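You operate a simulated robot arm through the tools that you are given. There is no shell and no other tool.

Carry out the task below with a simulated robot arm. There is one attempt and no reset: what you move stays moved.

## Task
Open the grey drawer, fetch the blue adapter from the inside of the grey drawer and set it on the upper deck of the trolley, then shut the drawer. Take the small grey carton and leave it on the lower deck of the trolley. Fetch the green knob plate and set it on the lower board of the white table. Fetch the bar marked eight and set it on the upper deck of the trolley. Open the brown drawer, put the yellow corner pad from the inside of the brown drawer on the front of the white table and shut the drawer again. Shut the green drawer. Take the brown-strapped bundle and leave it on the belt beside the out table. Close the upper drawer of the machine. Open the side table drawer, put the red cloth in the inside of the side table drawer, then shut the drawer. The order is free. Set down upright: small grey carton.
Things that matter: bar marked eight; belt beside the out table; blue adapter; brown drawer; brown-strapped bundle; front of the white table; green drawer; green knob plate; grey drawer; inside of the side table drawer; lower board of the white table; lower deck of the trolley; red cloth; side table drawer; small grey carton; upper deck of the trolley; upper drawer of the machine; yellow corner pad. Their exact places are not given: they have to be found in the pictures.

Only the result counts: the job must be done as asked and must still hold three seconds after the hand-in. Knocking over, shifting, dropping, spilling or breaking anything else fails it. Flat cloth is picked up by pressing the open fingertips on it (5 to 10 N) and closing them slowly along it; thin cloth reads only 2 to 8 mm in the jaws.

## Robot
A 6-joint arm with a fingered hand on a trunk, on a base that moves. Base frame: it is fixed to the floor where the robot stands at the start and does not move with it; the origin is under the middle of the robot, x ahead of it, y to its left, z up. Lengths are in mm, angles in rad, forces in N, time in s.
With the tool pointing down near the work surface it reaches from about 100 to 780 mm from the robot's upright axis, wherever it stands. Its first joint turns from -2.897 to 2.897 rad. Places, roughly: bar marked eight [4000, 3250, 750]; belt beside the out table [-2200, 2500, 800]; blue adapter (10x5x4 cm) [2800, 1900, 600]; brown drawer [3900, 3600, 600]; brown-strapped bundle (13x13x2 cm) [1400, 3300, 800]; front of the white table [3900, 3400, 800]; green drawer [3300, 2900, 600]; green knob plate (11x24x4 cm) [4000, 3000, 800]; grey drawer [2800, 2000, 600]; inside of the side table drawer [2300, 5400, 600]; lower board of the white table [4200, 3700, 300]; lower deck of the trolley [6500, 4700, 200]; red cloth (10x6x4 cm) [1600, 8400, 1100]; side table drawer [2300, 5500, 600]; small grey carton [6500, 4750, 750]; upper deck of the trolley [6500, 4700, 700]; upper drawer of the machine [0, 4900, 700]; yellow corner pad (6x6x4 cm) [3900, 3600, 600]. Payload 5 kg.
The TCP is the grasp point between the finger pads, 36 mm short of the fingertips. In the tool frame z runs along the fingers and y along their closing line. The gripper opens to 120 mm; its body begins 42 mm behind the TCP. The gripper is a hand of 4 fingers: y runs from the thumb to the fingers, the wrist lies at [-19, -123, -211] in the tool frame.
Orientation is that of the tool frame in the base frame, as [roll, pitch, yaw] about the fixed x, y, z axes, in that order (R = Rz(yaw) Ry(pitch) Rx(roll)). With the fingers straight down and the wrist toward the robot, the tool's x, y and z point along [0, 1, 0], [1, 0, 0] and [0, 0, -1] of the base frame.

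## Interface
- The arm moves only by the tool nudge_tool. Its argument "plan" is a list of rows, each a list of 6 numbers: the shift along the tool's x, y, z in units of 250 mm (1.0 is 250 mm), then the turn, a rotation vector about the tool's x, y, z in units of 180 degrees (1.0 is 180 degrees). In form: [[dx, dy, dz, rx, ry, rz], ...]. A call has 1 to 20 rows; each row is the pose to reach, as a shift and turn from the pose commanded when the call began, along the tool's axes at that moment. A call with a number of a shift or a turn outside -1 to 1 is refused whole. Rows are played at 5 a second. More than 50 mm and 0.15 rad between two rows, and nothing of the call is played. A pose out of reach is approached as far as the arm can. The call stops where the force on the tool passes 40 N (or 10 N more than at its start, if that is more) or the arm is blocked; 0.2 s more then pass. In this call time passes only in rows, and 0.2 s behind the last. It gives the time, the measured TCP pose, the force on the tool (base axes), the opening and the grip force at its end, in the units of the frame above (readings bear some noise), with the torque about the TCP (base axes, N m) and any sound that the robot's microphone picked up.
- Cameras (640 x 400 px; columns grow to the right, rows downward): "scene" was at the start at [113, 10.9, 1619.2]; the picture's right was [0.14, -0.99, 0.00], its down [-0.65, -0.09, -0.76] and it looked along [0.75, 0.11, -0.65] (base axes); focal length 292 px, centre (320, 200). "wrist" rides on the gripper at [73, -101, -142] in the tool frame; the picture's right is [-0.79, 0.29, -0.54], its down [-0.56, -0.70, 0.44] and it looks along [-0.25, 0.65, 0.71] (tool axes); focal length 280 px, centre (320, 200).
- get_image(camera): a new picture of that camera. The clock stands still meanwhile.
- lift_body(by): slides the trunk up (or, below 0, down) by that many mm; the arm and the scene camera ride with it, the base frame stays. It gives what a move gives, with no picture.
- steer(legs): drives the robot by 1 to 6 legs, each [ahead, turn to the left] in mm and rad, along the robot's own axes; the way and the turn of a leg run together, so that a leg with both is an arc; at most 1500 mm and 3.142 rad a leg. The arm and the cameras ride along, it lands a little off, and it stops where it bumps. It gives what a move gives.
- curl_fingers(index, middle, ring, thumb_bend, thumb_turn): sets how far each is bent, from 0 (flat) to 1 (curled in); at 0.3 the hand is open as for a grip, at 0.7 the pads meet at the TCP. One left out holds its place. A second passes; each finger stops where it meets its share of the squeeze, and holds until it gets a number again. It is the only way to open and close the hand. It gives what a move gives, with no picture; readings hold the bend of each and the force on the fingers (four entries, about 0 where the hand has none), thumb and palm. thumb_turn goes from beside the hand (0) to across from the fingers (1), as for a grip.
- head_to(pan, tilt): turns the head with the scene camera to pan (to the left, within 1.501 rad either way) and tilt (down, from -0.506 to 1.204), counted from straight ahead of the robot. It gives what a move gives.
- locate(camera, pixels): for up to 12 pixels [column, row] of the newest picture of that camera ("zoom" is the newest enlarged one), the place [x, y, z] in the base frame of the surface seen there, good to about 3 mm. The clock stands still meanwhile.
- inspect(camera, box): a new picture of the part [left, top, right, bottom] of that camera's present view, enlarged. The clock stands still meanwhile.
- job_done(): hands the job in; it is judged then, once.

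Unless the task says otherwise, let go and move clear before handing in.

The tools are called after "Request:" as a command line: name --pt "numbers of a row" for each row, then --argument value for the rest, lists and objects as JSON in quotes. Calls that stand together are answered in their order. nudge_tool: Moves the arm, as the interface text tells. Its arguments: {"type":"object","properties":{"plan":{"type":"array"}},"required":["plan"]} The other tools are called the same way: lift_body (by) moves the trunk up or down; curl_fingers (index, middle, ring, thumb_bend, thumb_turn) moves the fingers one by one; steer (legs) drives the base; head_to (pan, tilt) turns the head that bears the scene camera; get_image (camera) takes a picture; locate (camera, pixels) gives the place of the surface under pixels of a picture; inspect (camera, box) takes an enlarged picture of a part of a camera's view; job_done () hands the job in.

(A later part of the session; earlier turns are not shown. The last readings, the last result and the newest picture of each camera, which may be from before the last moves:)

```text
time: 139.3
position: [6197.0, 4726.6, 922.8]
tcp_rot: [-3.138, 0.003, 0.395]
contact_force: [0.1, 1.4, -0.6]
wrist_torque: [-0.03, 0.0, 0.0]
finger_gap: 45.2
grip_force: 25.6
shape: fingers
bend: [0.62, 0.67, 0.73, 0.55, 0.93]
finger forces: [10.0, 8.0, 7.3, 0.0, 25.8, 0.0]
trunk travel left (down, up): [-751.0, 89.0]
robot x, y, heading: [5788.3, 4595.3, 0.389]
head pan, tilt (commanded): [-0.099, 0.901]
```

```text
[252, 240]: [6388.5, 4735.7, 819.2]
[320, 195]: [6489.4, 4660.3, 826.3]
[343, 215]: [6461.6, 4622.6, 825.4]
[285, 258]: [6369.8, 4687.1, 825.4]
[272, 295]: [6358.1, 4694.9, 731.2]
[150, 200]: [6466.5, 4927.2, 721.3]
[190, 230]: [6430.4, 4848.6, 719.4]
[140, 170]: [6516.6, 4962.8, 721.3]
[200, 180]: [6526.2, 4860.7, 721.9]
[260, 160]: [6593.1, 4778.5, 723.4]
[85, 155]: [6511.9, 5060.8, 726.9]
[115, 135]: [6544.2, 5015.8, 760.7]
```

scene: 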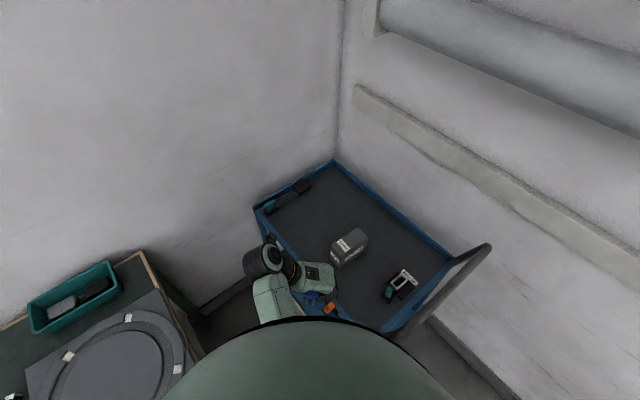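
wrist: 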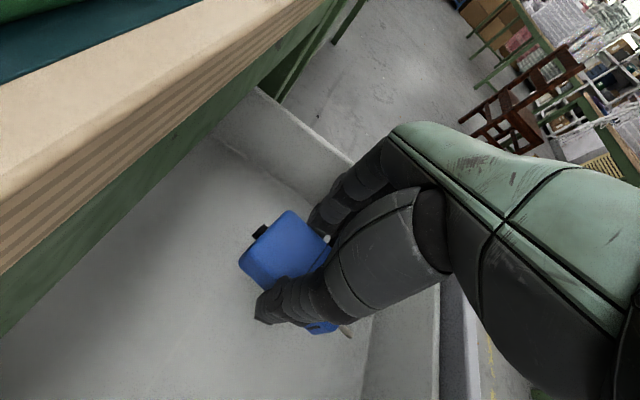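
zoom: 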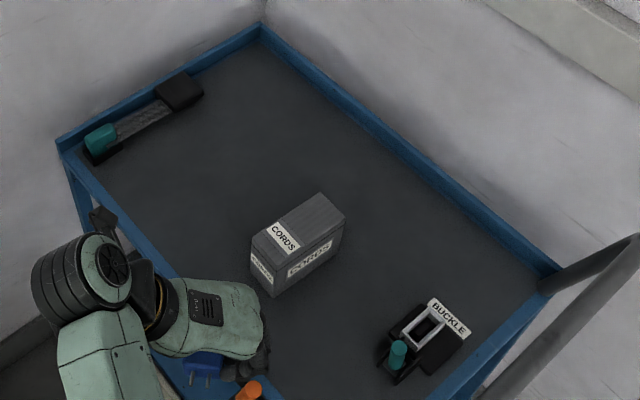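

The carton's corners show it at n 2620–2747, t 7456–7506; a free spot for the adapter is near (6407, 4830). I'll move the hand forward 235 mm at height.

Request:
nudge_tool --pt "0.15 -0.02 0 0 0 0" --pt "0.3 -0.04 0 0 0 0" --pt "0.45 -0.06 0 0 0 0" --pt "0.6 -0.08 0 0 0 0" --pt "0.76 -0.08 0.0 0 0 0" --pt "0.92 -0.08 0.0 0 0 0"

Request:
inspect --camera "scene" --box '[230, 150, 486, 310]'

```text
time: 140.7
position: [6402.8, 4836.1, 922.9]
tcp_rot: [-3.139, 0.004, 0.396]
contact_force: [-0.3, -0.2, -2.0]
wrist_torque: [-0.04, 0.02, 0.03]
finger_gap: 44.9
grip_force: 25.6
shape: fingers
bend: [0.62, 0.67, 0.73, 0.55, 0.93]
finger forces: [9.9, 8.1, 7.2, 0.0, 25.7, 0.0]
trunk travel left (down, up): [-751.0, 89.0]
robot x, y, heading: [5786.4, 4591.8, 0.39]
head pan, tilt (commanded): [-0.099, 0.901]
```

```text
2.50 times, centred on (358, 230) of scene
```

zoom: 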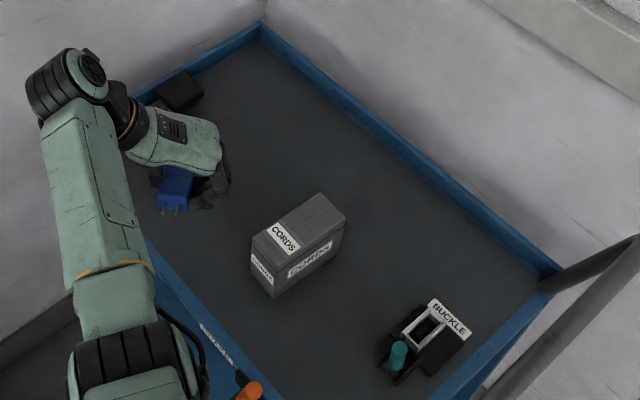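

At (6403, 4836), clear of the carton. Lowering until just above the deck.

Request:
nudge_tool --pt "0 0 0.16 0 0 0" --pt "0 0 0.32 0 0 0" --pt "0 0 0.46 0 0 0" --pt "0 0 0.56 0 0 0"

Request:
get_image --camera "wrist"

Request:
inspect --camera "scene" --box '[230, 150, 486, 310]'

```text
time: 141.7
position: [6401.0, 4835.9, 782.7]
tcp_rot: [-3.141, 0.006, 0.396]
contact_force: [-0.6, 1.3, -2.1]
wrist_torque: [-0.01, 0.01, 0.0]
finger_gap: 45.5
grip_force: 25.0
shape: fingers
bend: [0.62, 0.67, 0.73, 0.55, 0.93]
finger forces: [9.9, 8.0, 7.1, 0.0, 25.7, 0.0]
trunk travel left (down, up): [-751.0, 89.0]
robot x, y, heading: [5783.2, 4590.0, 0.392]
head pan, tilt (commanded): [-0.099, 0.901]
```

```text
taken
```

wrist: 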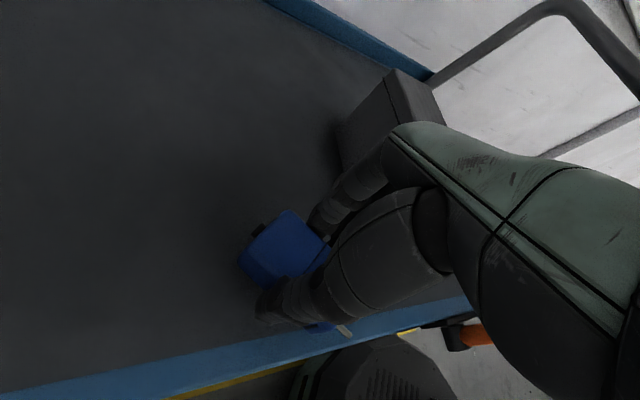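

```text
2.50 times, centred on (358, 230) of scene
```

zoom: 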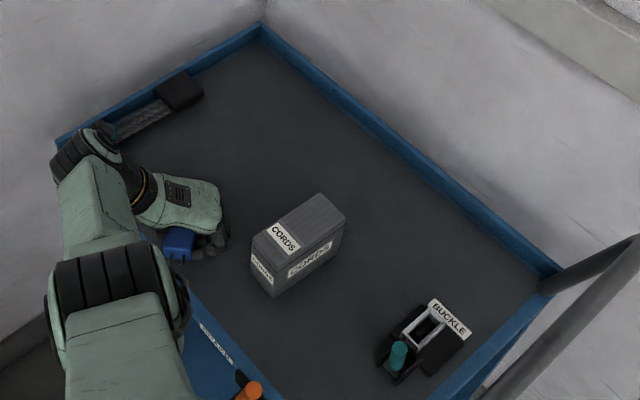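

The adapter's rear is close to the deck's front edge strip; I'll shift it 30 mm further in, then lower and check.

Request:
nudge_tool --pt "0.04 0.12 0 0 0 0" --pt "0.04 0.12 0.04 0 0 0" --pt "0.04 0.12 0.06 0 0 0"

Request:
get_image --camera "wrist"

```text
time: 142.5
position: [6417.9, 4811.0, 776.5]
tcp_rot: [3.141, 0.002, 0.396]
contact_force: [0.3, 0.2, 0.2]
wrist_torque: [-0.03, -0.06, -0.03]
finger_gap: 44.7
grip_force: 25.7
shape: fingers
bend: [0.62, 0.67, 0.73, 0.55, 0.93]
finger forces: [10.1, 8.2, 7.0, 0.1, 25.5, 0.0]
out of reach, approached as far as the arm can: row 2, 3
trunk travel left (down, up): [-751.0, 89.0]
robot x, y, heading: [5787.4, 4591.5, 0.394]
head pan, tilt (commanded): [-0.099, 0.901]
```

```text
taken
```

wrist: 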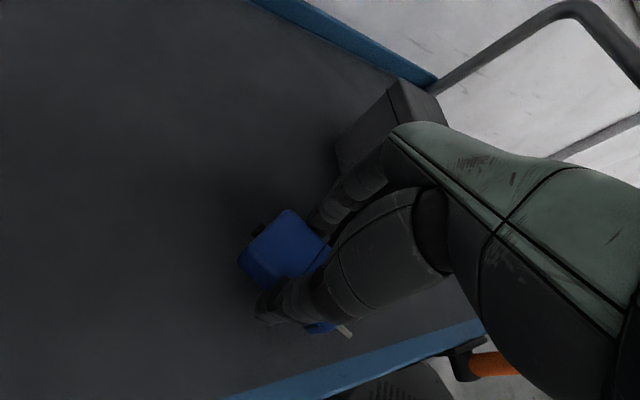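

Reach limit for lowering with the arm, so I'll lower the trunk by small steps until contact.

Request:
lift_body --by -9

Request:
lift_body --by -3

```text
time: 143.1
position: [6417.7, 4810.9, 766.8]
tcp_rot: [-3.139, 0.001, 0.399]
contact_force: [-0.7, 0.2, -0.8]
wrist_torque: [-0.02, 0.03, 0.0]
finger_gap: 45.1
grip_force: 25.6
shape: fingers
bend: [0.62, 0.67, 0.73, 0.55, 0.93]
finger forces: [9.9, 8.0, 7.0, 0.0, 25.7, 0.0]
trunk travel left (down, up): [-742.0, 98.0]
robot x, y, heading: [5786.5, 4594.9, 0.393]
head pan, tilt (commanded): [-0.099, 0.901]
```

```text
time: 143.6
position: [6418.7, 4811.2, 764.4]
tcp_rot: [-3.137, 0.002, 0.396]
contact_force: [1.0, -0.4, -1.5]
wrist_torque: [0.01, 0.02, -0.02]
finger_gap: 45.4
grip_force: 25.5
shape: fingers
bend: [0.62, 0.67, 0.73, 0.55, 0.93]
finger forces: [10.2, 8.0, 6.9, 0.0, 25.8, 0.0]
trunk travel left (down, up): [-739.0, 101.0]
robot x, y, heading: [5786.5, 4595.1, 0.39]
head pan, tilt (commanded): [-0.099, 0.901]
```

Request:
lift_body --by -3

Request:
inspect --camera "wrist" --box '[200, 180, 400, 380]'

```text
time: 144.1
position: [6417.1, 4809.8, 761.8]
tcp_rot: [-3.139, 0.0, 0.395]
contact_force: [-2.0, -0.8, 6.2]
wrist_torque: [0.26, -0.17, 0.07]
finger_gap: 45.0
grip_force: 25.4
shape: fingers
bend: [0.62, 0.67, 0.73, 0.55, 0.93]
finger forces: [11.4, 7.3, 6.4, 0.1, 25.8, 0.0]
trunk travel left (down, up): [-736.0, 104.0]
robot x, y, heading: [5786.0, 4593.0, 0.392]
head pan, tilt (commanded): [-0.099, 0.901]
```

```text
2.00 times, centred on (300, 280) of wrist
```

zoom: 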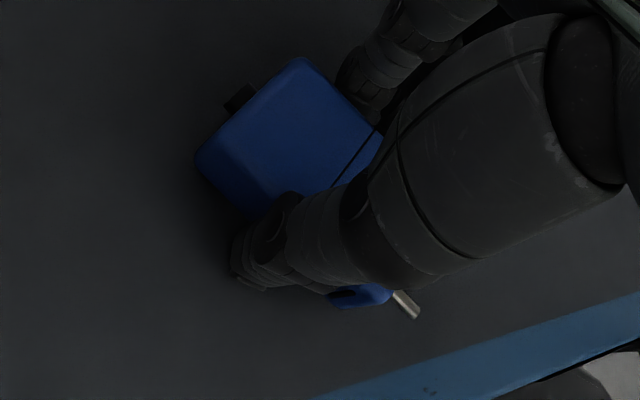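

Contact (6 N up). Release gently with a partial opening and raise the trunk.

Request:
curl_fingers --index 0.5 --middle 0.5 --ring 0.5 --thumb_bend 0.42

Request:
lift_body --by 100

Request:
get_image --camera "wrist"

Request:
inspect --camera "scene" --box '[230, 150, 486, 310]'

```text
time: 145.1
position: [6418.4, 4809.7, 762.3]
tcp_rot: [-3.139, 0.001, 0.395]
contact_force: [-0.5, 1.3, 3.4]
wrist_torque: [-0.09, -0.02, -0.05]
finger_gap: 75.7
grip_force: 1.5
shape: fingers
bend: [0.5, 0.51, 0.5, 0.42, 0.97]
finger forces: [0.0, 3.0, 0.1, 0.0, 0.0, 0.1]
trunk travel left (down, up): [-736.0, 104.0]
robot x, y, heading: [5783.4, 4590.1, 0.394]
head pan, tilt (commanded): [-0.099, 0.901]
```

```text
time: 146.4
position: [6419.1, 4810.2, 859.6]
tcp_rot: [-3.139, 0.002, 0.396]
contact_force: [-0.1, 0.0, 0.5]
wrist_torque: [-0.01, 0.03, -0.02]
finger_gap: 75.7
grip_force: 0.1
shape: fingers
bend: [0.5, 0.5, 0.5, 0.42, 0.97]
finger forces: [0.0, 0.0, 0.0, 0.0, 0.0, 0.1]
trunk travel left (down, up): [-836.0, 4.0]
robot x, y, heading: [5787.8, 4597.3, 0.389]
head pan, tilt (commanded): [-0.099, 0.901]
```

```text
taken
```

wrist: 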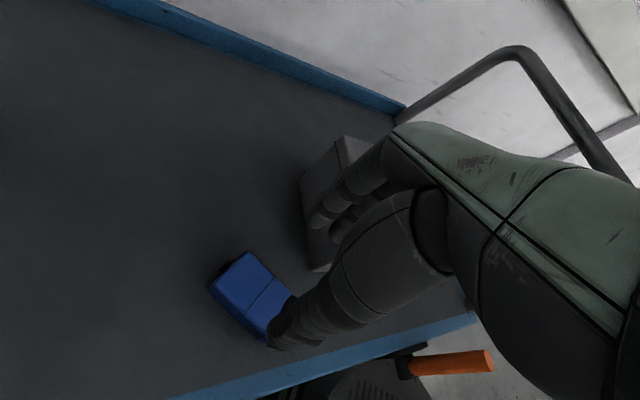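

```text
2.50 times, centred on (358, 230) of scene
```

zoom: 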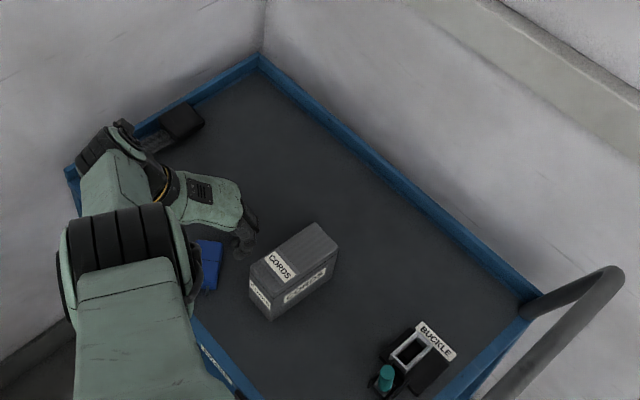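

The adapter rests on the deck at zoom (210, 265). Next the carton: I'll raise the hand, swing the closing line across the carton's 48 mm width (heading 0.93), and centre over it.

Request:
nudge_tool --pt "0 0 -0.16 0 0 0" --pt "0 0 -0.32 0 0 -0.02" --pt "-0.02 0.05 -0.32 0 0 -0.065" --pt "-0.04 0.1 -0.32 0 0 -0.11" --pt "-0.06 0.15 -0.32 0 0 -0.155" --pt "-0.08 0.2 -0.32 0 0 -0.2" --pt "-0.1 0.25 -0.32 0 0 -0.245" --pt "-0.12 0.3 -0.32 0 0 -0.29" --pt "-0.14 0.35 -0.32 0 0 -0.335" --pt "-0.16 0.4 -0.32 0 0 -0.38" --pt "-0.179 0.45 -0.32 0 0 -0.425" --pt "-0.179 0.491 -0.32 0 0 -0.47" --pt "-0.179 0.491 -0.32 0 0 -0.515" --pt "-0.179 0.491 -0.32 0 0 -0.56" --pt "-0.179 0.491 -0.32 0 0 -0.605" --pt "-0.179 0.491 -0.32 0 0 -0.65" --pt "-0.179 0.491 -0.32 0 0 -0.67"

Request:
get_image --camera "wrist"

Request:
get_image --camera "scene"

```text
time: 150.0
position: [6415.0, 4713.9, 938.8]
tcp_rot: [3.119, 0.2, 1.672]
contact_force: [0.4, 0.3, -0.5]
wrist_torque: [0.0, 0.01, -0.01]
finger_gap: 75.9
grip_force: 0.1
shape: fingers
bend: [0.5, 0.5, 0.5, 0.42, 0.98]
finger forces: [0.0, 0.0, 0.0, 0.0, 0.0, 0.0]
out of reach, approached as far as the arm can: row 9, 10, 11, 12, 13, 14, 15, 16, 17
trunk travel left (down, up): [-836.0, 4.0]
robot x, y, heading: [5789.3, 4594.8, 0.394]
head pan, tilt (commanded): [-0.099, 0.901]
```

```text
taken
```

wrist: 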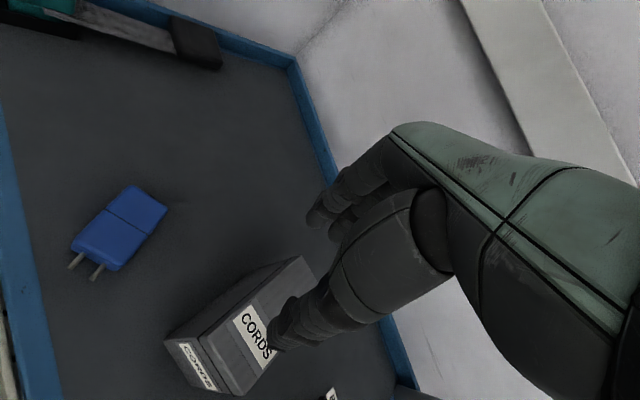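

```text
taken
```

scene: 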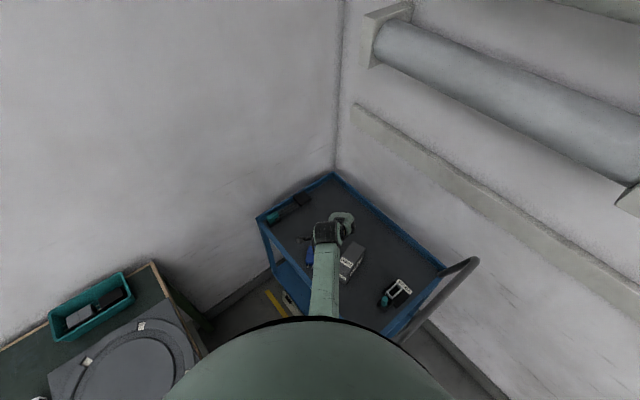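

The turn got partway (yaw 1.67, tilt 0.2) near a wrist singularity. I'll level the tool first and then continue turning.

Request:
nudge_tool --pt "0 0 0 0.003 0.03 0" --pt "0 0 0 0.006 0.064 0"

```text
time: 150.6
position: [6415.3, 4714.4, 938.4]
tcp_rot: [3.118, 0.203, 1.672]
contact_force: [0.2, -0.7, -0.6]
wrist_torque: [-0.06, 0.0, -0.03]
finger_gap: 75.9
grip_force: 0.0
shape: fingers
bend: [0.5, 0.5, 0.5, 0.42, 0.98]
finger forces: [0.0, 0.1, 0.0, 0.0, 0.0, 0.1]
out of reach, approached as far as the arm can: row 1, 2
trunk travel left (down, up): [-836.0, 4.0]
robot x, y, heading: [5785.1, 4593.5, 0.394]
head pan, tilt (commanded): [-0.099, 0.901]
```

Still limited here; I'll retract toward the robot ~90 mm and try levelling again.

Request:
nudge_tool --pt "0.02 -0.15 0 0 0 0" --pt "0.04 -0.3 0 0 0 0" --pt "0.04 -0.4 0 0 0.03 0" --pt "0.04 -0.4 0 0.006 0.064 0"

```text
time: 151.6
position: [6308.5, 4733.1, 929.9]
tcp_rot: [3.11, 0.127, 1.659]
contact_force: [0.1, 0.1, -0.7]
wrist_torque: [0.0, 0.0, 0.0]
finger_gap: 75.9
grip_force: 0.1
shape: fingers
bend: [0.5, 0.5, 0.5, 0.42, 0.98]
finger forces: [0.0, 0.0, 0.0, 0.0, 0.0, 0.0]
out of reach, approached as far as the arm can: row 3, 4
trunk travel left (down, up): [-836.0, 4.0]
robot x, y, heading: [5787.8, 4595.2, 0.391]
head pan, tilt (commanded): [-0.099, 0.901]
```

The wrist seems to be in a different joint branch than at the start. I'll go back through the fingers-horizontal pose (as at the start) to reset it, here above the trolley with free space.

Request:
nudge_tool --pt "0 0 0 -0.042 0 0" --pt "0 0 0 -0.084 0 0" --pt "0 0 0 -0.126 0 0" --pt "0 0 0 -0.168 0 0" --pt "0 0 0 -0.21 0 0" --pt "0 0 0 -0.252 0 0" --pt "0 0 0 -0.294 0 0" --pt "0 0 0 -0.336 0 0" --pt "0 0 0 -0.378 0 0" --pt "0 0 0 -0.42 0 0" --pt "0 0 0 -0.46 0 0" --pt "0 0 0 -0.5 0 0"

Request:
get_image --camera "scene"

```text
time: 154.2
position: [6298.2, 4730.9, 958.8]
tcp_rot: [1.598, 0.127, 1.661]
contact_force: [-1.4, 0.1, -1.2]
wrist_torque: [-0.01, 0.01, 0.0]
finger_gap: 76.2
grip_force: 0.1
shape: fingers
bend: [0.5, 0.5, 0.5, 0.42, 0.98]
finger forces: [0.1, 0.0, 0.0, 0.1, 0.0, 0.0]
out of reach, approached as far as the arm can: row 11, 12
trunk travel left (down, up): [-836.0, 4.0]
robot x, y, heading: [5783.0, 4592.2, 0.39]
head pan, tilt (commanded): [-0.099, 0.901]
```

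```text
taken
```

scene: 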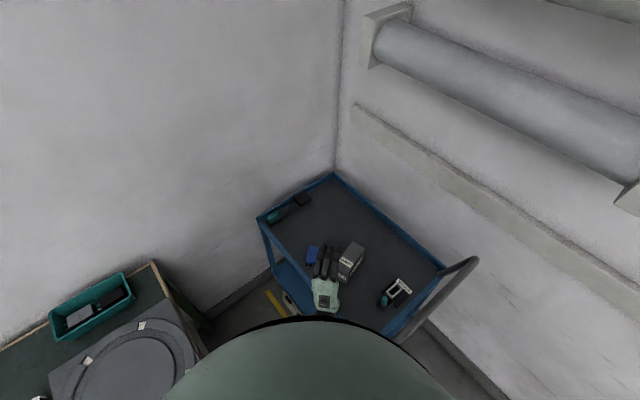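

Now horizontal. I'll straighten yaw/pitch to align with the robot and move to the start-like geometry (600 mm ahead, relative z≈800).

Request:
nudge_tool --pt "0 0.08 0 0 0.03 0.013" --pt "0 0.16 0.05 0 0.06 0.026" --pt "0 0.2 0.12 -0.004 0.096 0.04" --pt "0 0.2 0.2 -0.008 0.096 0.04"

```text
time: 155.2
position: [6358.1, 4741.9, 992.5]
tcp_rot: [1.592, -0.009, 1.956]
contact_force: [0.3, 0.3, -1.2]
wrist_torque: [0.02, 0.01, -0.02]
finger_gap: 76.0
grip_force: 0.1
shape: fingers
bend: [0.5, 0.5, 0.5, 0.42, 0.98]
finger forces: [0.1, 0.0, 0.0, 0.0, 0.0, 0.0]
out of reach, approached as far as the arm can: row 1, 2, 3, 4
trunk travel left (down, up): [-836.0, 4.0]
robot x, y, heading: [5784.3, 4592.4, 0.393]
head pan, tilt (commanded): [-0.099, 0.901]
```

Geometry matches the start pose's horizontal state. Rotating back to fingers-down.

Request:
nudge_tool --pt "0 0.02 0 0.042 0 0" --pt "0 0.04 0 0.084 0 0" --pt "0 0.06 0 0.126 0 0" --pt "0 0.06 0 0.168 0 0" --pt "0 0.06 0 0.21 0 0" --pt "0 0.06 0 0.252 0 0" --pt "0 0.06 0 0.294 0 0" --pt "0 0.06 0 0.336 0 0" --pt "0 0.06 0 0.378 0 0" --pt "0 0.06 0 0.42 0 0" --pt "0 0.06 0 0.46 0 0" --pt "0 0.06 0 0.493 0 0"

Request:
get_image --camera "scene"

```text
time: 158.0
position: [6562.3, 4786.3, 901.8]
tcp_rot: [3.004, -0.153, 1.948]
contact_force: [-0.5, 0.4, 0.2]
wrist_torque: [0.02, -0.02, -0.01]
finger_gap: 76.5
grip_force: 0.1
shape: fingers
bend: [0.5, 0.5, 0.5, 0.42, 0.98]
finger forces: [0.0, 0.0, 0.1, 0.0, 0.0, 0.1]
out of reach, approached as far as the arm can: row 1, 2, 3, 4, 5, 6, 7, 8, 9, 10, 11, 12
trunk travel left (down, up): [-836.0, 4.0]
robot x, y, heading: [5784.7, 4592.8, 0.39]
head pan, tilt (commanded): [-0.099, 0.901]
stopped in row 12: the arm was blocked; the commanded pose is now the measured one
```

```text
taken
```

scene: 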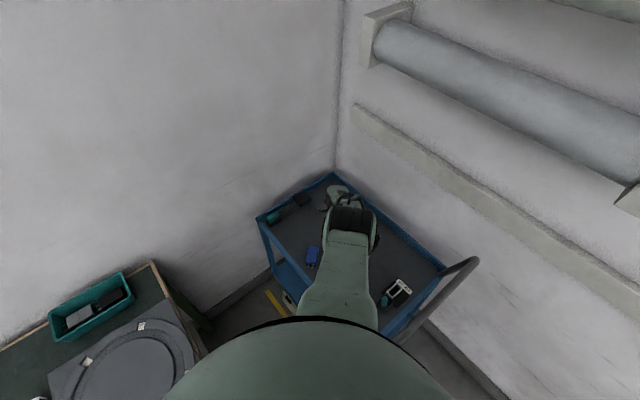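

The arm stretched out to 800 mm but the orientation is now near neutral. I'll pull it back and level it.

Request:
nudge_tool --pt "0 -0.1 -0.05 0.01 -0.01 0" --pt "0 -0.25 -0.1 0.02 -0.02 0" --pt "0 -0.4 -0.12 0.03 -0.035 0" --pt "0 -0.55 -0.14 0.044 -0.049 0" --pt "0 -0.7 -0.14 0.044 -0.049 0" --pt "0 -0.8 -0.14 0.044 -0.049 0"

Request:
get_image --camera "scene"

Request:
get_image --camera "wrist"

```text
time: 159.4
position: [6484.9, 4712.8, 806.2]
tcp_rot: [-3.14, 0.002, 1.936]
contact_force: [0.8, -0.8, 0.7]
wrist_torque: [-0.03, 0.05, 0.03]
finger_gap: 76.2
grip_force: 0.1
shape: fingers
bend: [0.5, 0.5, 0.5, 0.42, 0.98]
finger forces: [0.0, 0.0, 0.0, 0.0, 0.0, 0.1]
out of reach, approached as far as the arm can: row 1, 2, 3, 4, 5, 6
trunk travel left (down, up): [-836.0, 4.0]
robot x, y, heading: [5790.4, 4593.8, 0.392]
head pan, tilt (commanded): [-0.099, 0.901]
```

```text
taken
```

scene: 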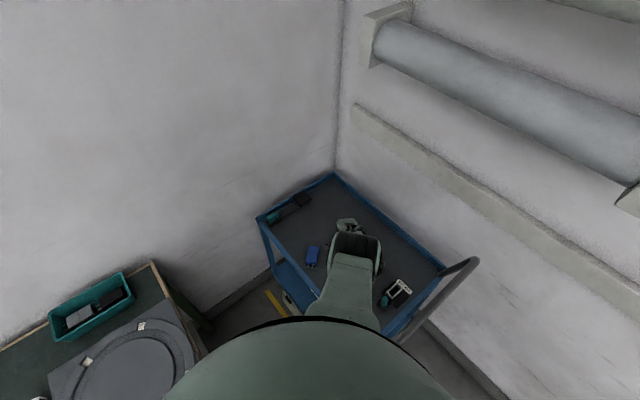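

```text
taken
```

wrist: 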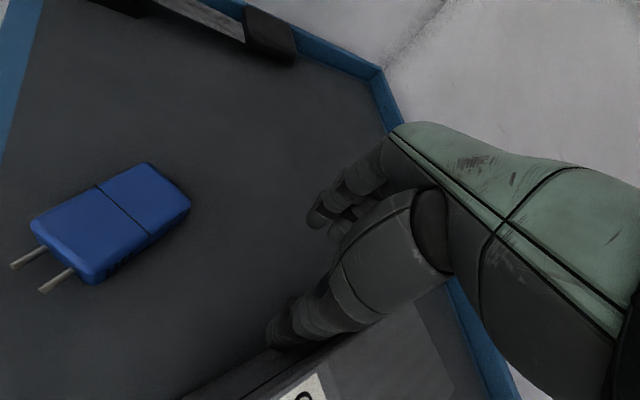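

The tool is exactly neutral now but dipped to z=806 beside the carton. I'll raise it straight up in small steps.

Request:
nudge_tool --pt "0 0 -0.08 0 0 0" --pt "0 0 -0.16 0 0 0"

```text
time: 160.0
position: [6505.6, 4715.0, 825.8]
tcp_rot: [-3.138, 0.001, 1.937]
contact_force: [0.1, 0.1, 0.2]
wrist_torque: [0.01, -0.02, 0.04]
finger_gap: 76.0
grip_force: 0.0
shape: fingers
bend: [0.5, 0.5, 0.5, 0.42, 0.98]
finger forces: [0.0, 0.0, 0.0, 0.0, 0.0, 0.0]
out of reach, approached as far as the arm can: row 1, 2
trunk travel left (down, up): [-836.0, 4.0]
robot x, y, heading: [5785.7, 4594.7, 0.39]
head pan, tilt (commanded): [-0.099, 0.901]
```

The arm is in a wrist branch that can't retract here. I'll slide 60 mm left away from the carton, then yaw toward the needed closing direction, which should free the wrist.

Request:
nudge_tool --pt "0.12 0 0 0 0 0" --pt "0.24 0 0 0 0 0"

Request:
inspect --camera "scene" --box '[230, 160, 486, 320]'

```text
time: 160.6
position: [6490.8, 4772.7, 817.2]
tcp_rot: [-3.139, 0.001, 1.938]
contact_force: [0.4, -0.1, -0.6]
wrist_torque: [-0.03, 0.0, -0.02]
finger_gap: 76.3
grip_force: 0.1
shape: fingers
bend: [0.5, 0.5, 0.5, 0.42, 0.98]
finger forces: [0.0, 0.1, 0.0, 0.0, 0.0, 0.0]
out of reach, approached as far as the arm can: row 1, 2
trunk travel left (down, up): [-836.0, 4.0]
robot x, y, heading: [5785.1, 4592.6, 0.394]
head pan, tilt (commanded): [-0.099, 0.901]
```

```text
2.50 times, centred on (358, 240) of scene
```

zoom: 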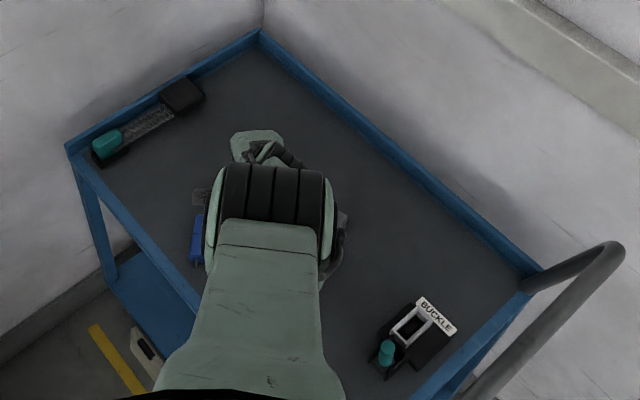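

Now yaw the tool toward closing heading 0.93 in steps.

Request:
nudge_tool --pt "0 0 0 0 0 -0.045" --pt "0 0 0 0 0 -0.09" --pt "0 0 0 0 0 -0.135" --pt "0 0 0 0 0 -0.18"

```text
time: 161.6
position: [6467.4, 4749.5, 839.0]
tcp_rot: [-3.141, -0.003, 2.506]
contact_force: [-0.6, 0.7, -0.3]
wrist_torque: [0.05, -0.06, 0.01]
finger_gap: 76.0
grip_force: 0.0
shape: fingers
bend: [0.5, 0.5, 0.5, 0.42, 0.98]
finger forces: [0.0, 0.1, 0.0, 0.0, 0.0, 0.1]
out of reach, approached as far as the arm can: row 1, 2, 3, 4
trunk travel left (down, up): [-836.0, 4.0]
robot x, y, heading: [5782.7, 4593.7, 0.394]
head pan, tilt (commanded): [-0.099, 0.901]
```

Yaw 2.506 achieved. Try raising from here.

Request:
nudge_tool --pt "0 0 -0.1 0 0 0" --pt "0 0 -0.2 0 0 0" --pt "0 0 -0.3 0 0 0"

```text
time: 162.4
position: [6471.8, 4748.3, 913.5]
tcp_rot: [-3.139, 0.0, 2.502]
contact_force: [-0.2, -0.2, -0.5]
wrist_torque: [-0.02, -0.01, 0.03]
finger_gap: 76.2
grip_force: 0.2
shape: fingers
bend: [0.5, 0.5, 0.5, 0.42, 0.97]
finger forces: [0.0, 0.0, 0.0, 0.1, 0.1, 0.0]
trunk travel left (down, up): [-836.0, 4.0]
robot x, y, heading: [5784.8, 4595.0, 0.397]
head pan, tilt (commanded): [-0.099, 0.901]
```

Free again. I'll open to ~95 mm, and move over the carton centre (−83 mm along tool y).

Request:
curl_fingers --index 0.4 --middle 0.4 --ring 0.4 --thumb_bend 0.4

Request:
nudge_tool --pt "-0.005 -0.17 0 0 0 0" --pt "-0.014 -0.332 0 0 0 0"

Request:
get_image --camera "wrist"

Request:
inspect --camera "scene" --box '[230, 160, 486, 320]'

```text
time: 163.4
position: [6472.2, 4748.8, 914.7]
tcp_rot: [-3.14, -0.002, 2.503]
contact_force: [0.5, -1.1, -0.5]
wrist_torque: [0.02, 0.01, 0.02]
finger_gap: 93.9
grip_force: 0.1
shape: fingers
bend: [0.4, 0.4, 0.4, 0.4, 0.97]
finger forces: [0.1, 0.0, 0.0, 0.1, 0.0, 0.1]
trunk travel left (down, up): [-836.0, 4.0]
robot x, y, heading: [5787.4, 4590.8, 0.388]
head pan, tilt (commanded): [-0.099, 0.901]
```

```text
time: 164.0
position: [6424.3, 4679.3, 913.8]
tcp_rot: [-3.139, 0.0, 2.503]
contact_force: [0.2, 0.0, 0.3]
wrist_torque: [0.02, -0.02, -0.01]
finger_gap: 94.1
grip_force: 0.2
shape: fingers
bend: [0.4, 0.4, 0.4, 0.4, 0.97]
finger forces: [0.0, 0.0, 0.0, 0.1, 0.0, 0.0]
trunk travel left (down, up): [-836.0, 4.0]
robot x, y, heading: [5787.1, 4593.5, 0.395]
head pan, tilt (commanded): [-0.099, 0.901]
```

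```text
taken
```

wrist: 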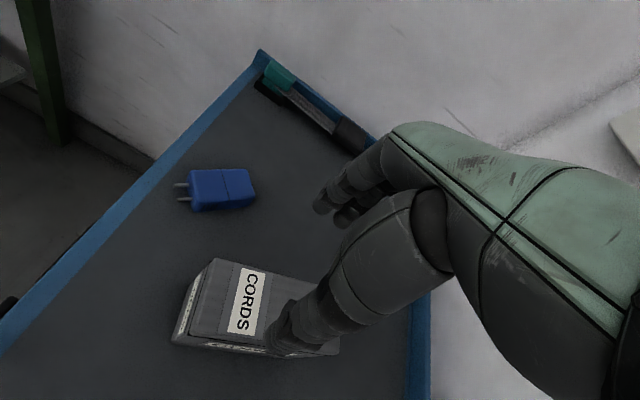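

```text
2.50 times, centred on (358, 240) of scene
```

zoom: 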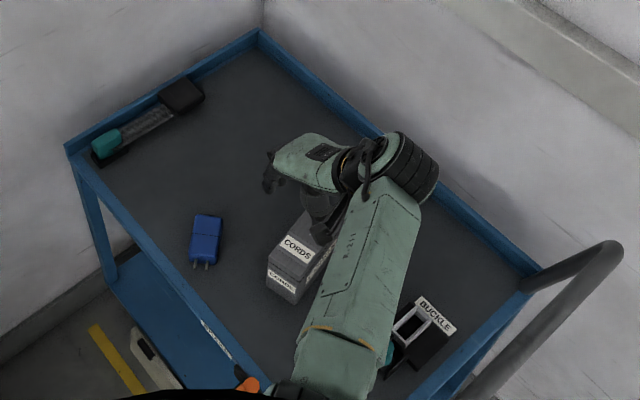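

I'll verify the carton's position from the wrist camera before descending.

Request:
locate --camera "wrist" --pixels '[[214, 264], [190, 335], [300, 282], [270, 345], [245, 300], [335, 348], [215, 190], [255, 200], [190, 205]]'

```text
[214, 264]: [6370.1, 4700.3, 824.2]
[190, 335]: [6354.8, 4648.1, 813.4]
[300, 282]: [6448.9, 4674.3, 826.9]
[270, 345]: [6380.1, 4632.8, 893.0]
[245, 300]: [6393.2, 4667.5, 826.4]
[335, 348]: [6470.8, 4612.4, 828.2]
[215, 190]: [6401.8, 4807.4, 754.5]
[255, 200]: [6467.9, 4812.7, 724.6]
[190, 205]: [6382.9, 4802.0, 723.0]
```

The carton shifted ~35 mm while the arm dipped (still upright). I'll re-measure its edges carefully.

Request:
inspect --camera "wrist" --box '[150, 230, 370, 370]'

Request:
locate --camera "zoom" --pixels '[[190, 95], [250, 110], [350, 125], [440, 140], [130, 290], [150, 270], [160, 200], [300, 330], [520, 330], [520, 290], [250, 300], [180, 110]]'

```text
2.86 times, centred on (260, 300) of wrist
```

zoom: 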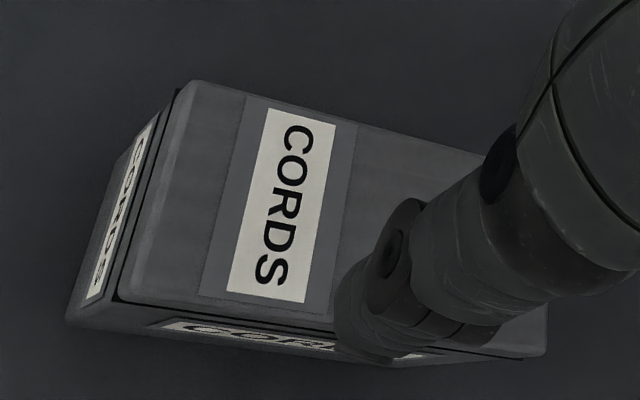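

```text
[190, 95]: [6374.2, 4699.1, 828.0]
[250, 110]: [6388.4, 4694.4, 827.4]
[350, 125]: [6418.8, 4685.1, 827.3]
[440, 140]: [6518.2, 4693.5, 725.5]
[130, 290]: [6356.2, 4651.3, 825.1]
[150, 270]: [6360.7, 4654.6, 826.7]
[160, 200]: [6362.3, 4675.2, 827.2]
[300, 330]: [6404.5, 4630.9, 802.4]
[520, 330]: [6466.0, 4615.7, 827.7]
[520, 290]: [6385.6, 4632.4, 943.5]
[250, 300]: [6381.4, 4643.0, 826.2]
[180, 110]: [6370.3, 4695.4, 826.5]
```

The carton now has long-axis heading −0.305 and centre ≈(6422, 4656). I'll yaw 0.33 rad more and centre over it.

Request:
nudge_tool --pt "-0.02 -0.04 0 0 0 -0.04" --pt "-0.047 -0.079 0 0 0 -0.08" --pt "-0.047 -0.079 0 0 0 -0.106"

Request:
inspect --camera "wrist" --box '[150, 230, 370, 370]'

```text
time: 164.8
position: [6423.0, 4658.4, 913.5]
tcp_rot: [-3.14, -0.002, 2.838]
contact_force: [-0.8, 0.1, -1.1]
wrist_torque: [0.01, 0.0, 0.01]
finger_gap: 94.3
grip_force: 0.0
shape: fingers
bend: [0.4, 0.4, 0.4, 0.4, 0.97]
finger forces: [0.0, 0.1, 0.0, 0.0, 0.0, 0.1]
trunk travel left (down, up): [-836.0, 4.0]
robot x, y, heading: [5785.7, 4591.6, 0.39]
head pan, tilt (commanded): [-0.099, 0.901]
```

```text
2.86 times, centred on (260, 300) of wrist
```

zoom: 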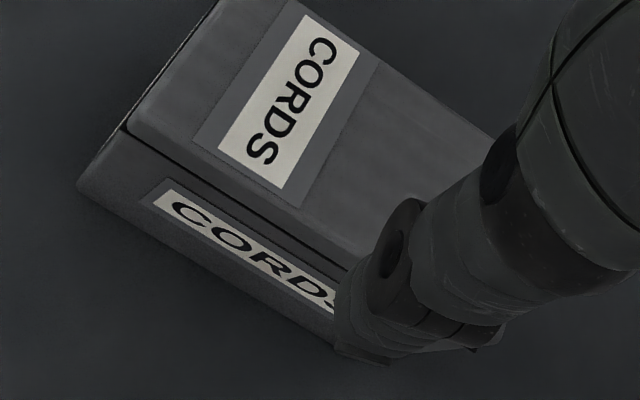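

Well aligned. I'll descend by lowering the trunk (keeps the arm configuration), first 70 mm.

Request:
lift_body --by -65

Request:
get_image --camera "wrist"

```text
time: 165.9
position: [6421.6, 4657.6, 850.0]
tcp_rot: [-3.142, -0.001, 2.837]
contact_force: [-0.2, 0.4, 0.2]
wrist_torque: [0.03, 0.03, 0.0]
finger_gap: 94.0
grip_force: 0.2
shape: fingers
bend: [0.4, 0.4, 0.4, 0.4, 0.97]
finger forces: [0.1, 0.0, 0.0, 0.0, 0.0, 0.1]
trunk travel left (down, up): [-771.0, 69.0]
robot x, y, heading: [5786.3, 4592.0, 0.393]
head pan, tilt (commanded): [-0.099, 0.901]
```

```text
taken
```

wrist: 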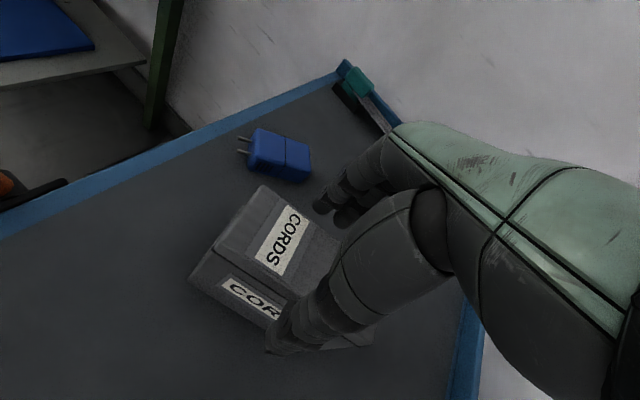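

Carton lies between thumb and fingers. Descend 55 mm more and close.

Request:
lift_body --by -55

Request:
curl_fingers --index 0.65 --middle 0.65 --ring 0.65 --thumb_bend 0.65

Request:
get_image --camera "wrist"

```text
time: 166.8
position: [6421.6, 4657.0, 795.7]
tcp_rot: [-3.139, -0.001, 2.836]
contact_force: [0.2, -0.6, 0.7]
wrist_torque: [0.0, 0.03, 0.01]
finger_gap: 94.3
grip_force: 0.1
shape: fingers
bend: [0.4, 0.4, 0.4, 0.4, 0.97]
finger forces: [0.1, 0.0, 0.0, 0.1, 0.0, 0.0]
trunk travel left (down, up): [-716.0, 124.0]
robot x, y, heading: [5784.9, 4587.9, 0.391]
head pan, tilt (commanded): [-0.099, 0.901]
```

```text
time: 167.8
position: [6423.0, 4658.8, 794.1]
tcp_rot: [-3.141, -0.003, 2.837]
contact_force: [0.2, 0.8, 1.7]
wrist_torque: [0.09, -0.22, 0.07]
finger_gap: 57.9
grip_force: 23.2
shape: fingers
bend: [0.55, 0.58, 0.59, 0.54, 0.96]
finger forces: [9.3, 8.6, 6.1, 0.0, 23.0, 0.0]
trunk travel left (down, up): [-716.0, 124.0]
robot x, y, heading: [5785.7, 4594.2, 0.391]
head pan, tilt (commanded): [-0.099, 0.901]
```

```text
taken
```

wrist: 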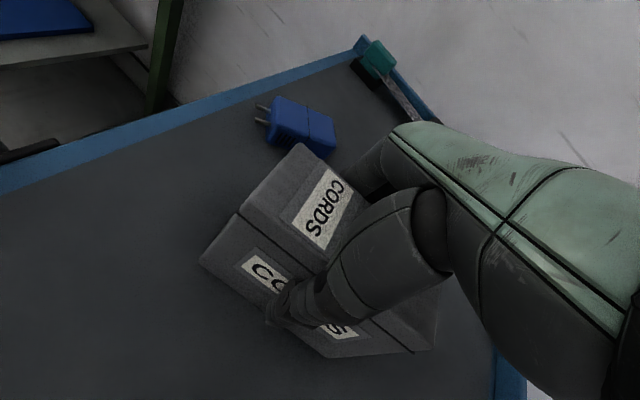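

Carton gripped (58 mm gap, 23 N). I'll lift 70 mm and also measure my own body dome to know clearances for a low trunk.

Request:
curl_fingers --index 0.72 --middle 0.72 --ring 0.72 --thumb_bend 0.7

Request:
lift_body --by 120

Request:
get_image --camera "scene"

Request:
locate --camera "scene" --pixels '[[310, 330], [310, 380], [200, 380], [420, 380], [180, 395], [440, 395]]'

Request:
get_image --camera "wrist"

```text
time: 168.8
position: [6422.9, 4657.4, 792.4]
tcp_rot: [-3.14, -0.001, 2.836]
contact_force: [0.4, 1.3, 2.6]
wrist_torque: [0.15, -0.27, 0.07]
finger_gap: 57.7
grip_force: 27.3
shape: fingers
bend: [0.55, 0.59, 0.61, 0.54, 0.95]
finger forces: [9.7, 9.2, 8.5, 0.1, 27.4, 0.0]
trunk travel left (down, up): [-716.0, 124.0]
robot x, y, heading: [5786.3, 4593.9, 0.391]
head pan, tilt (commanded): [-0.099, 0.901]
```

```text
time: 170.3
position: [6423.0, 4657.1, 914.0]
tcp_rot: [-3.14, -0.002, 2.838]
contact_force: [-0.7, -0.2, -1.7]
wrist_torque: [0.0, 0.05, 0.02]
finger_gap: 57.5
grip_force: 27.1
shape: fingers
bend: [0.55, 0.59, 0.62, 0.55, 0.95]
finger forces: [10.3, 8.0, 7.4, 0.1, 27.1, 0.0]
trunk travel left (down, up): [-836.0, 4.0]
robot x, y, heading: [5787.5, 4590.8, 0.394]
head pan, tilt (commanded): [-0.099, 0.901]
```

```text
taken
```

scene: 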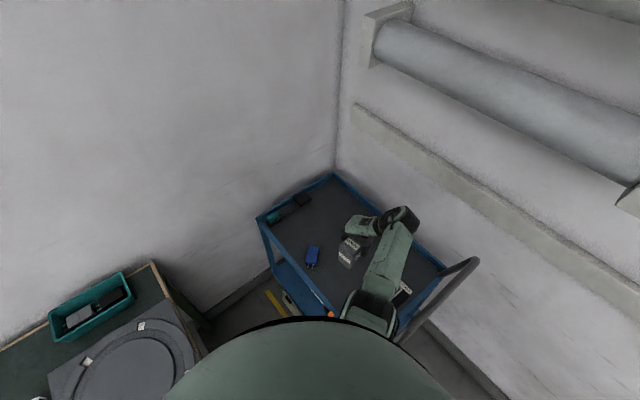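

```text
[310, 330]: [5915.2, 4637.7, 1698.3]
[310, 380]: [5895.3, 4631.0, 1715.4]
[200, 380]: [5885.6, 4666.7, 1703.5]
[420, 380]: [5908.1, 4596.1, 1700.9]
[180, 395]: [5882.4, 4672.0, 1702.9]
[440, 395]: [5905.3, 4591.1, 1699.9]
```

```text
taken
```

wrist: 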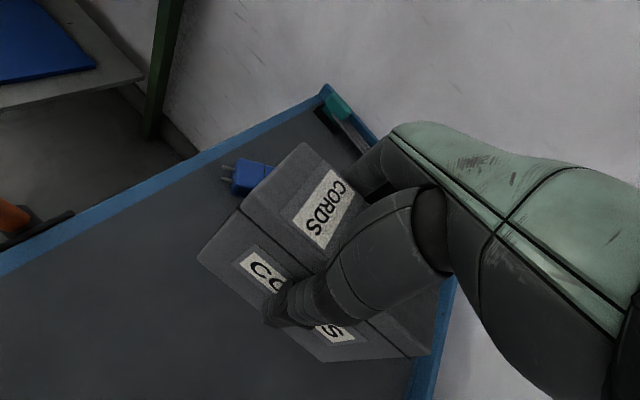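

The dome is just the head, so the body is slim. The carton is lifted; I'll retract it over the front edge to just outside the trolley.

Request:
nudge_tool --pt "0.17 0.03 0 0 0 0" --pt "0.34 0.06 0 0 0 0" --pt "0.5 0.09 0 0 0 0" --pt "0.67 0.12 0 0 0 0" --pt "0.84 0.15 0 0 0 0" --pt "1.0 0.18 0 0 0 0"

```text
time: 171.7
position: [6197.7, 4774.5, 914.9]
tcp_rot: [-3.139, 0.001, 2.835]
contact_force: [0.3, 0.1, -1.4]
wrist_torque: [0.04, -0.05, -0.01]
finger_gap: 57.5
grip_force: 26.0
shape: fingers
bend: [0.55, 0.59, 0.62, 0.55, 0.95]
finger forces: [10.2, 7.8, 7.3, 0.1, 26.3, 0.0]
trunk travel left (down, up): [-836.0, 4.0]
robot x, y, heading: [5785.8, 4596.1, 0.397]
head pan, tilt (commanded): [-0.099, 0.901]
```

Now at n=2442, t=7432. Rotate the hand clockwise toward ψ=0.974, in two stages.

Request:
nudge_tool --pt "0.03 0 0 0 0 0.045" --pt "0.06 0 0 0 0 0.09" --pt "0.09 0.02 0 0 0 0.135" --pt "0.12 0.03 0 0 0 0.18" --pt "0.15 0.03 0 0 0 0.225" --pt "0.15 0.03 0 0 0 0.27" --pt "0.15 0.03 0 0 0 0.3"

```text
time: 173.5
position: [6205.9, 4801.2, 934.1]
tcp_rot: [3.056, -0.157, 2.015]
contact_force: [-0.7, 0.6, -1.7]
wrist_torque: [0.01, 0.02, 0.02]
finger_gap: 57.5
grip_force: 25.5
shape: fingers
bend: [0.55, 0.6, 0.62, 0.55, 0.94]
finger forces: [10.3, 7.8, 7.1, 0.1, 26.2, 0.0]
out of reach, approached as far as the arm can: row 5, 6, 7
trunk travel left (down, up): [-836.0, 4.0]
robot x, y, heading: [5786.1, 4593.5, 0.393]
head pan, tilt (commanded): [-0.099, 0.901]
stopped in row 7: the arm was blocked; the commanded pose is now the measured one
```

Near neutral the wrist is blocked (joint limits). To understand the arm geometry I'll locate points along the forearm in the scene view.

Request:
get_image --camera "scene"

Request:
inspect --camera "scene" --box '[220, 200, 460, 350]'

```text
taken
```

scene: 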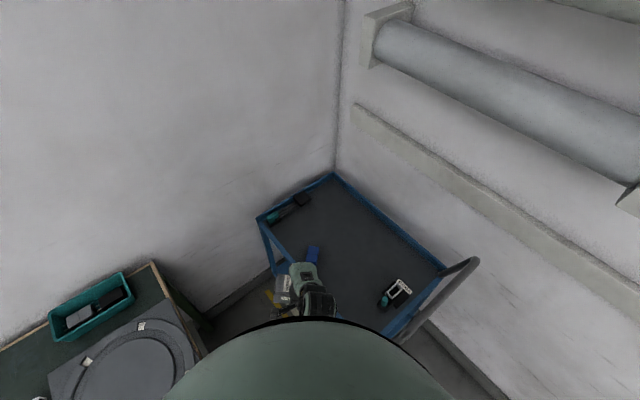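

```text
2.67 times, centred on (340, 275) of scene
```

zoom: 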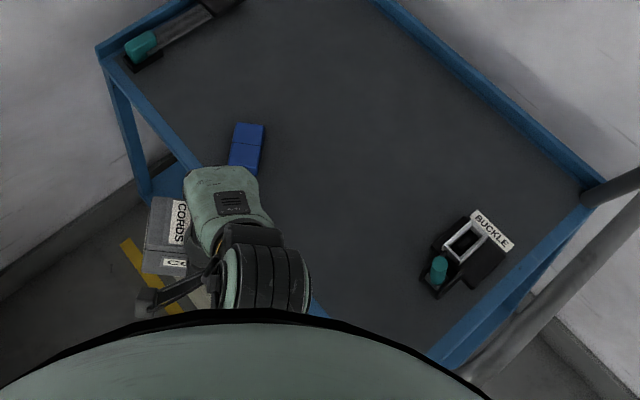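

Request:
locate --camera "zoom" --pixels '[[265, 260], [290, 300], [230, 300], [240, 240], [228, 205], [205, 185], [165, 215], [180, 280], [160, 295]]'

```text
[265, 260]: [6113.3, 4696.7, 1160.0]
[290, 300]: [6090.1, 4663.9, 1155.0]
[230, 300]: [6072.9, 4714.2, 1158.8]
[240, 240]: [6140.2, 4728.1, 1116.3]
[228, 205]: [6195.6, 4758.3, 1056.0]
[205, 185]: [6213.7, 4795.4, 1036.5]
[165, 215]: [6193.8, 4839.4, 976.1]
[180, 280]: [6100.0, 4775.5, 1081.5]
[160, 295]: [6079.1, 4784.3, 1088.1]
```

The wrist sits 319 mm from my axis at relative z≈900, so I'm quite folded. I'll yaw back to the left family (ψ≈2.47), level the tool, and hold the carton just in front of the trolley at n≈2385, t≈7450.

Request:
nudge_tool --pt "0.03 -0.03 0 0.007 -0.012 -0.036" --pt "0.07 -0.06 0 0.014 -0.025 -0.072" --pt "0.11 -0.1 0 0.02 -0.038 -0.108" --pt "0.152 -0.134 0 0.027 -0.05 -0.145"

```text
time: 174.5
position: [6163.2, 4824.6, 940.5]
tcp_rot: [3.109, 0.032, 2.46]
contact_force: [0.6, -0.1, -2.0]
wrist_torque: [-0.02, -0.03, -0.03]
finger_gap: 57.7
grip_force: 25.4
shape: fingers
bend: [0.55, 0.6, 0.62, 0.55, 0.94]
finger forces: [10.4, 7.7, 7.0, 0.0, 26.1, 0.0]
trunk travel left (down, up): [-836.0, 4.0]
robot x, y, heading: [5783.4, 4593.5, 0.392]
head pan, tilt (commanded): [-0.099, 0.901]
```

No flags. I'll level the tool and lower the trunk in stages with the carton in front of the trolley.

Request:
nudge_tool --pt "0 0 0 0.01 0.01 0"

Request:
lift_body --by -300

Request:
get_image --camera "scene"

Request:
get_image --camera "wrist"

```text
time: 174.9
position: [6155.0, 4819.8, 936.6]
tcp_rot: [-3.134, -0.006, 2.461]
contact_force: [0.5, 0.1, -2.0]
wrist_torque: [-0.02, 0.01, 0.0]
finger_gap: 57.4
grip_force: 25.3
shape: fingers
bend: [0.55, 0.6, 0.62, 0.55, 0.94]
finger forces: [10.4, 7.6, 7.0, 0.0, 25.9, 0.1]
trunk travel left (down, up): [-836.0, 4.0]
robot x, y, heading: [5786.4, 4595.2, 0.39]
head pan, tilt (commanded): [-0.099, 0.901]
```

```text
time: 177.9
position: [6158.9, 4821.5, 636.0]
tcp_rot: [-3.136, -0.005, 2.459]
contact_force: [0.3, 0.2, -2.0]
wrist_torque: [0.02, -0.01, -0.01]
finger_gap: 57.4
grip_force: 25.0
shape: fingers
bend: [0.55, 0.6, 0.62, 0.55, 0.94]
finger forces: [10.3, 7.7, 7.0, 0.1, 25.5, 0.0]
trunk travel left (down, up): [-536.0, 304.0]
robot x, y, heading: [5782.1, 4594.9, 0.392]
head pan, tilt (commanded): [-0.099, 0.901]
```

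```text
taken
```

scene: 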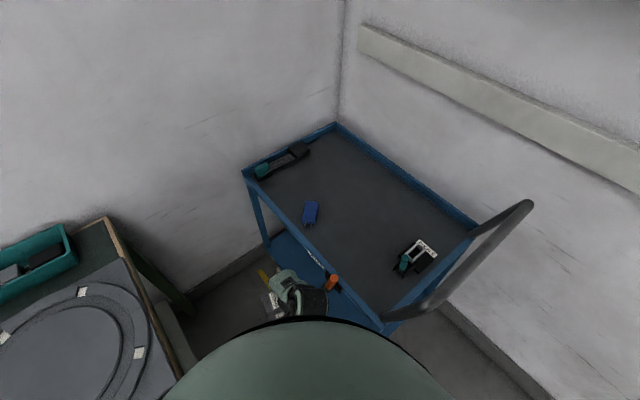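

```text
taken
```

wrist: 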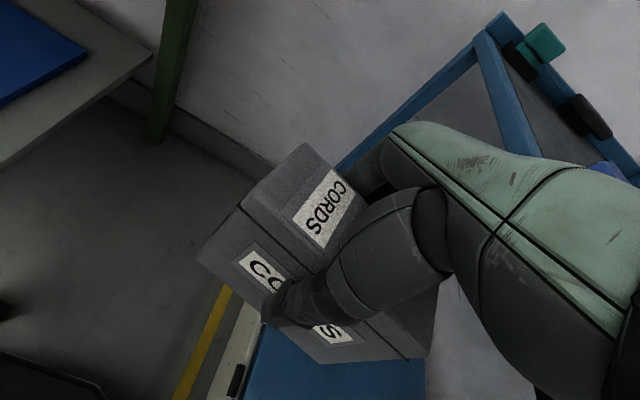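

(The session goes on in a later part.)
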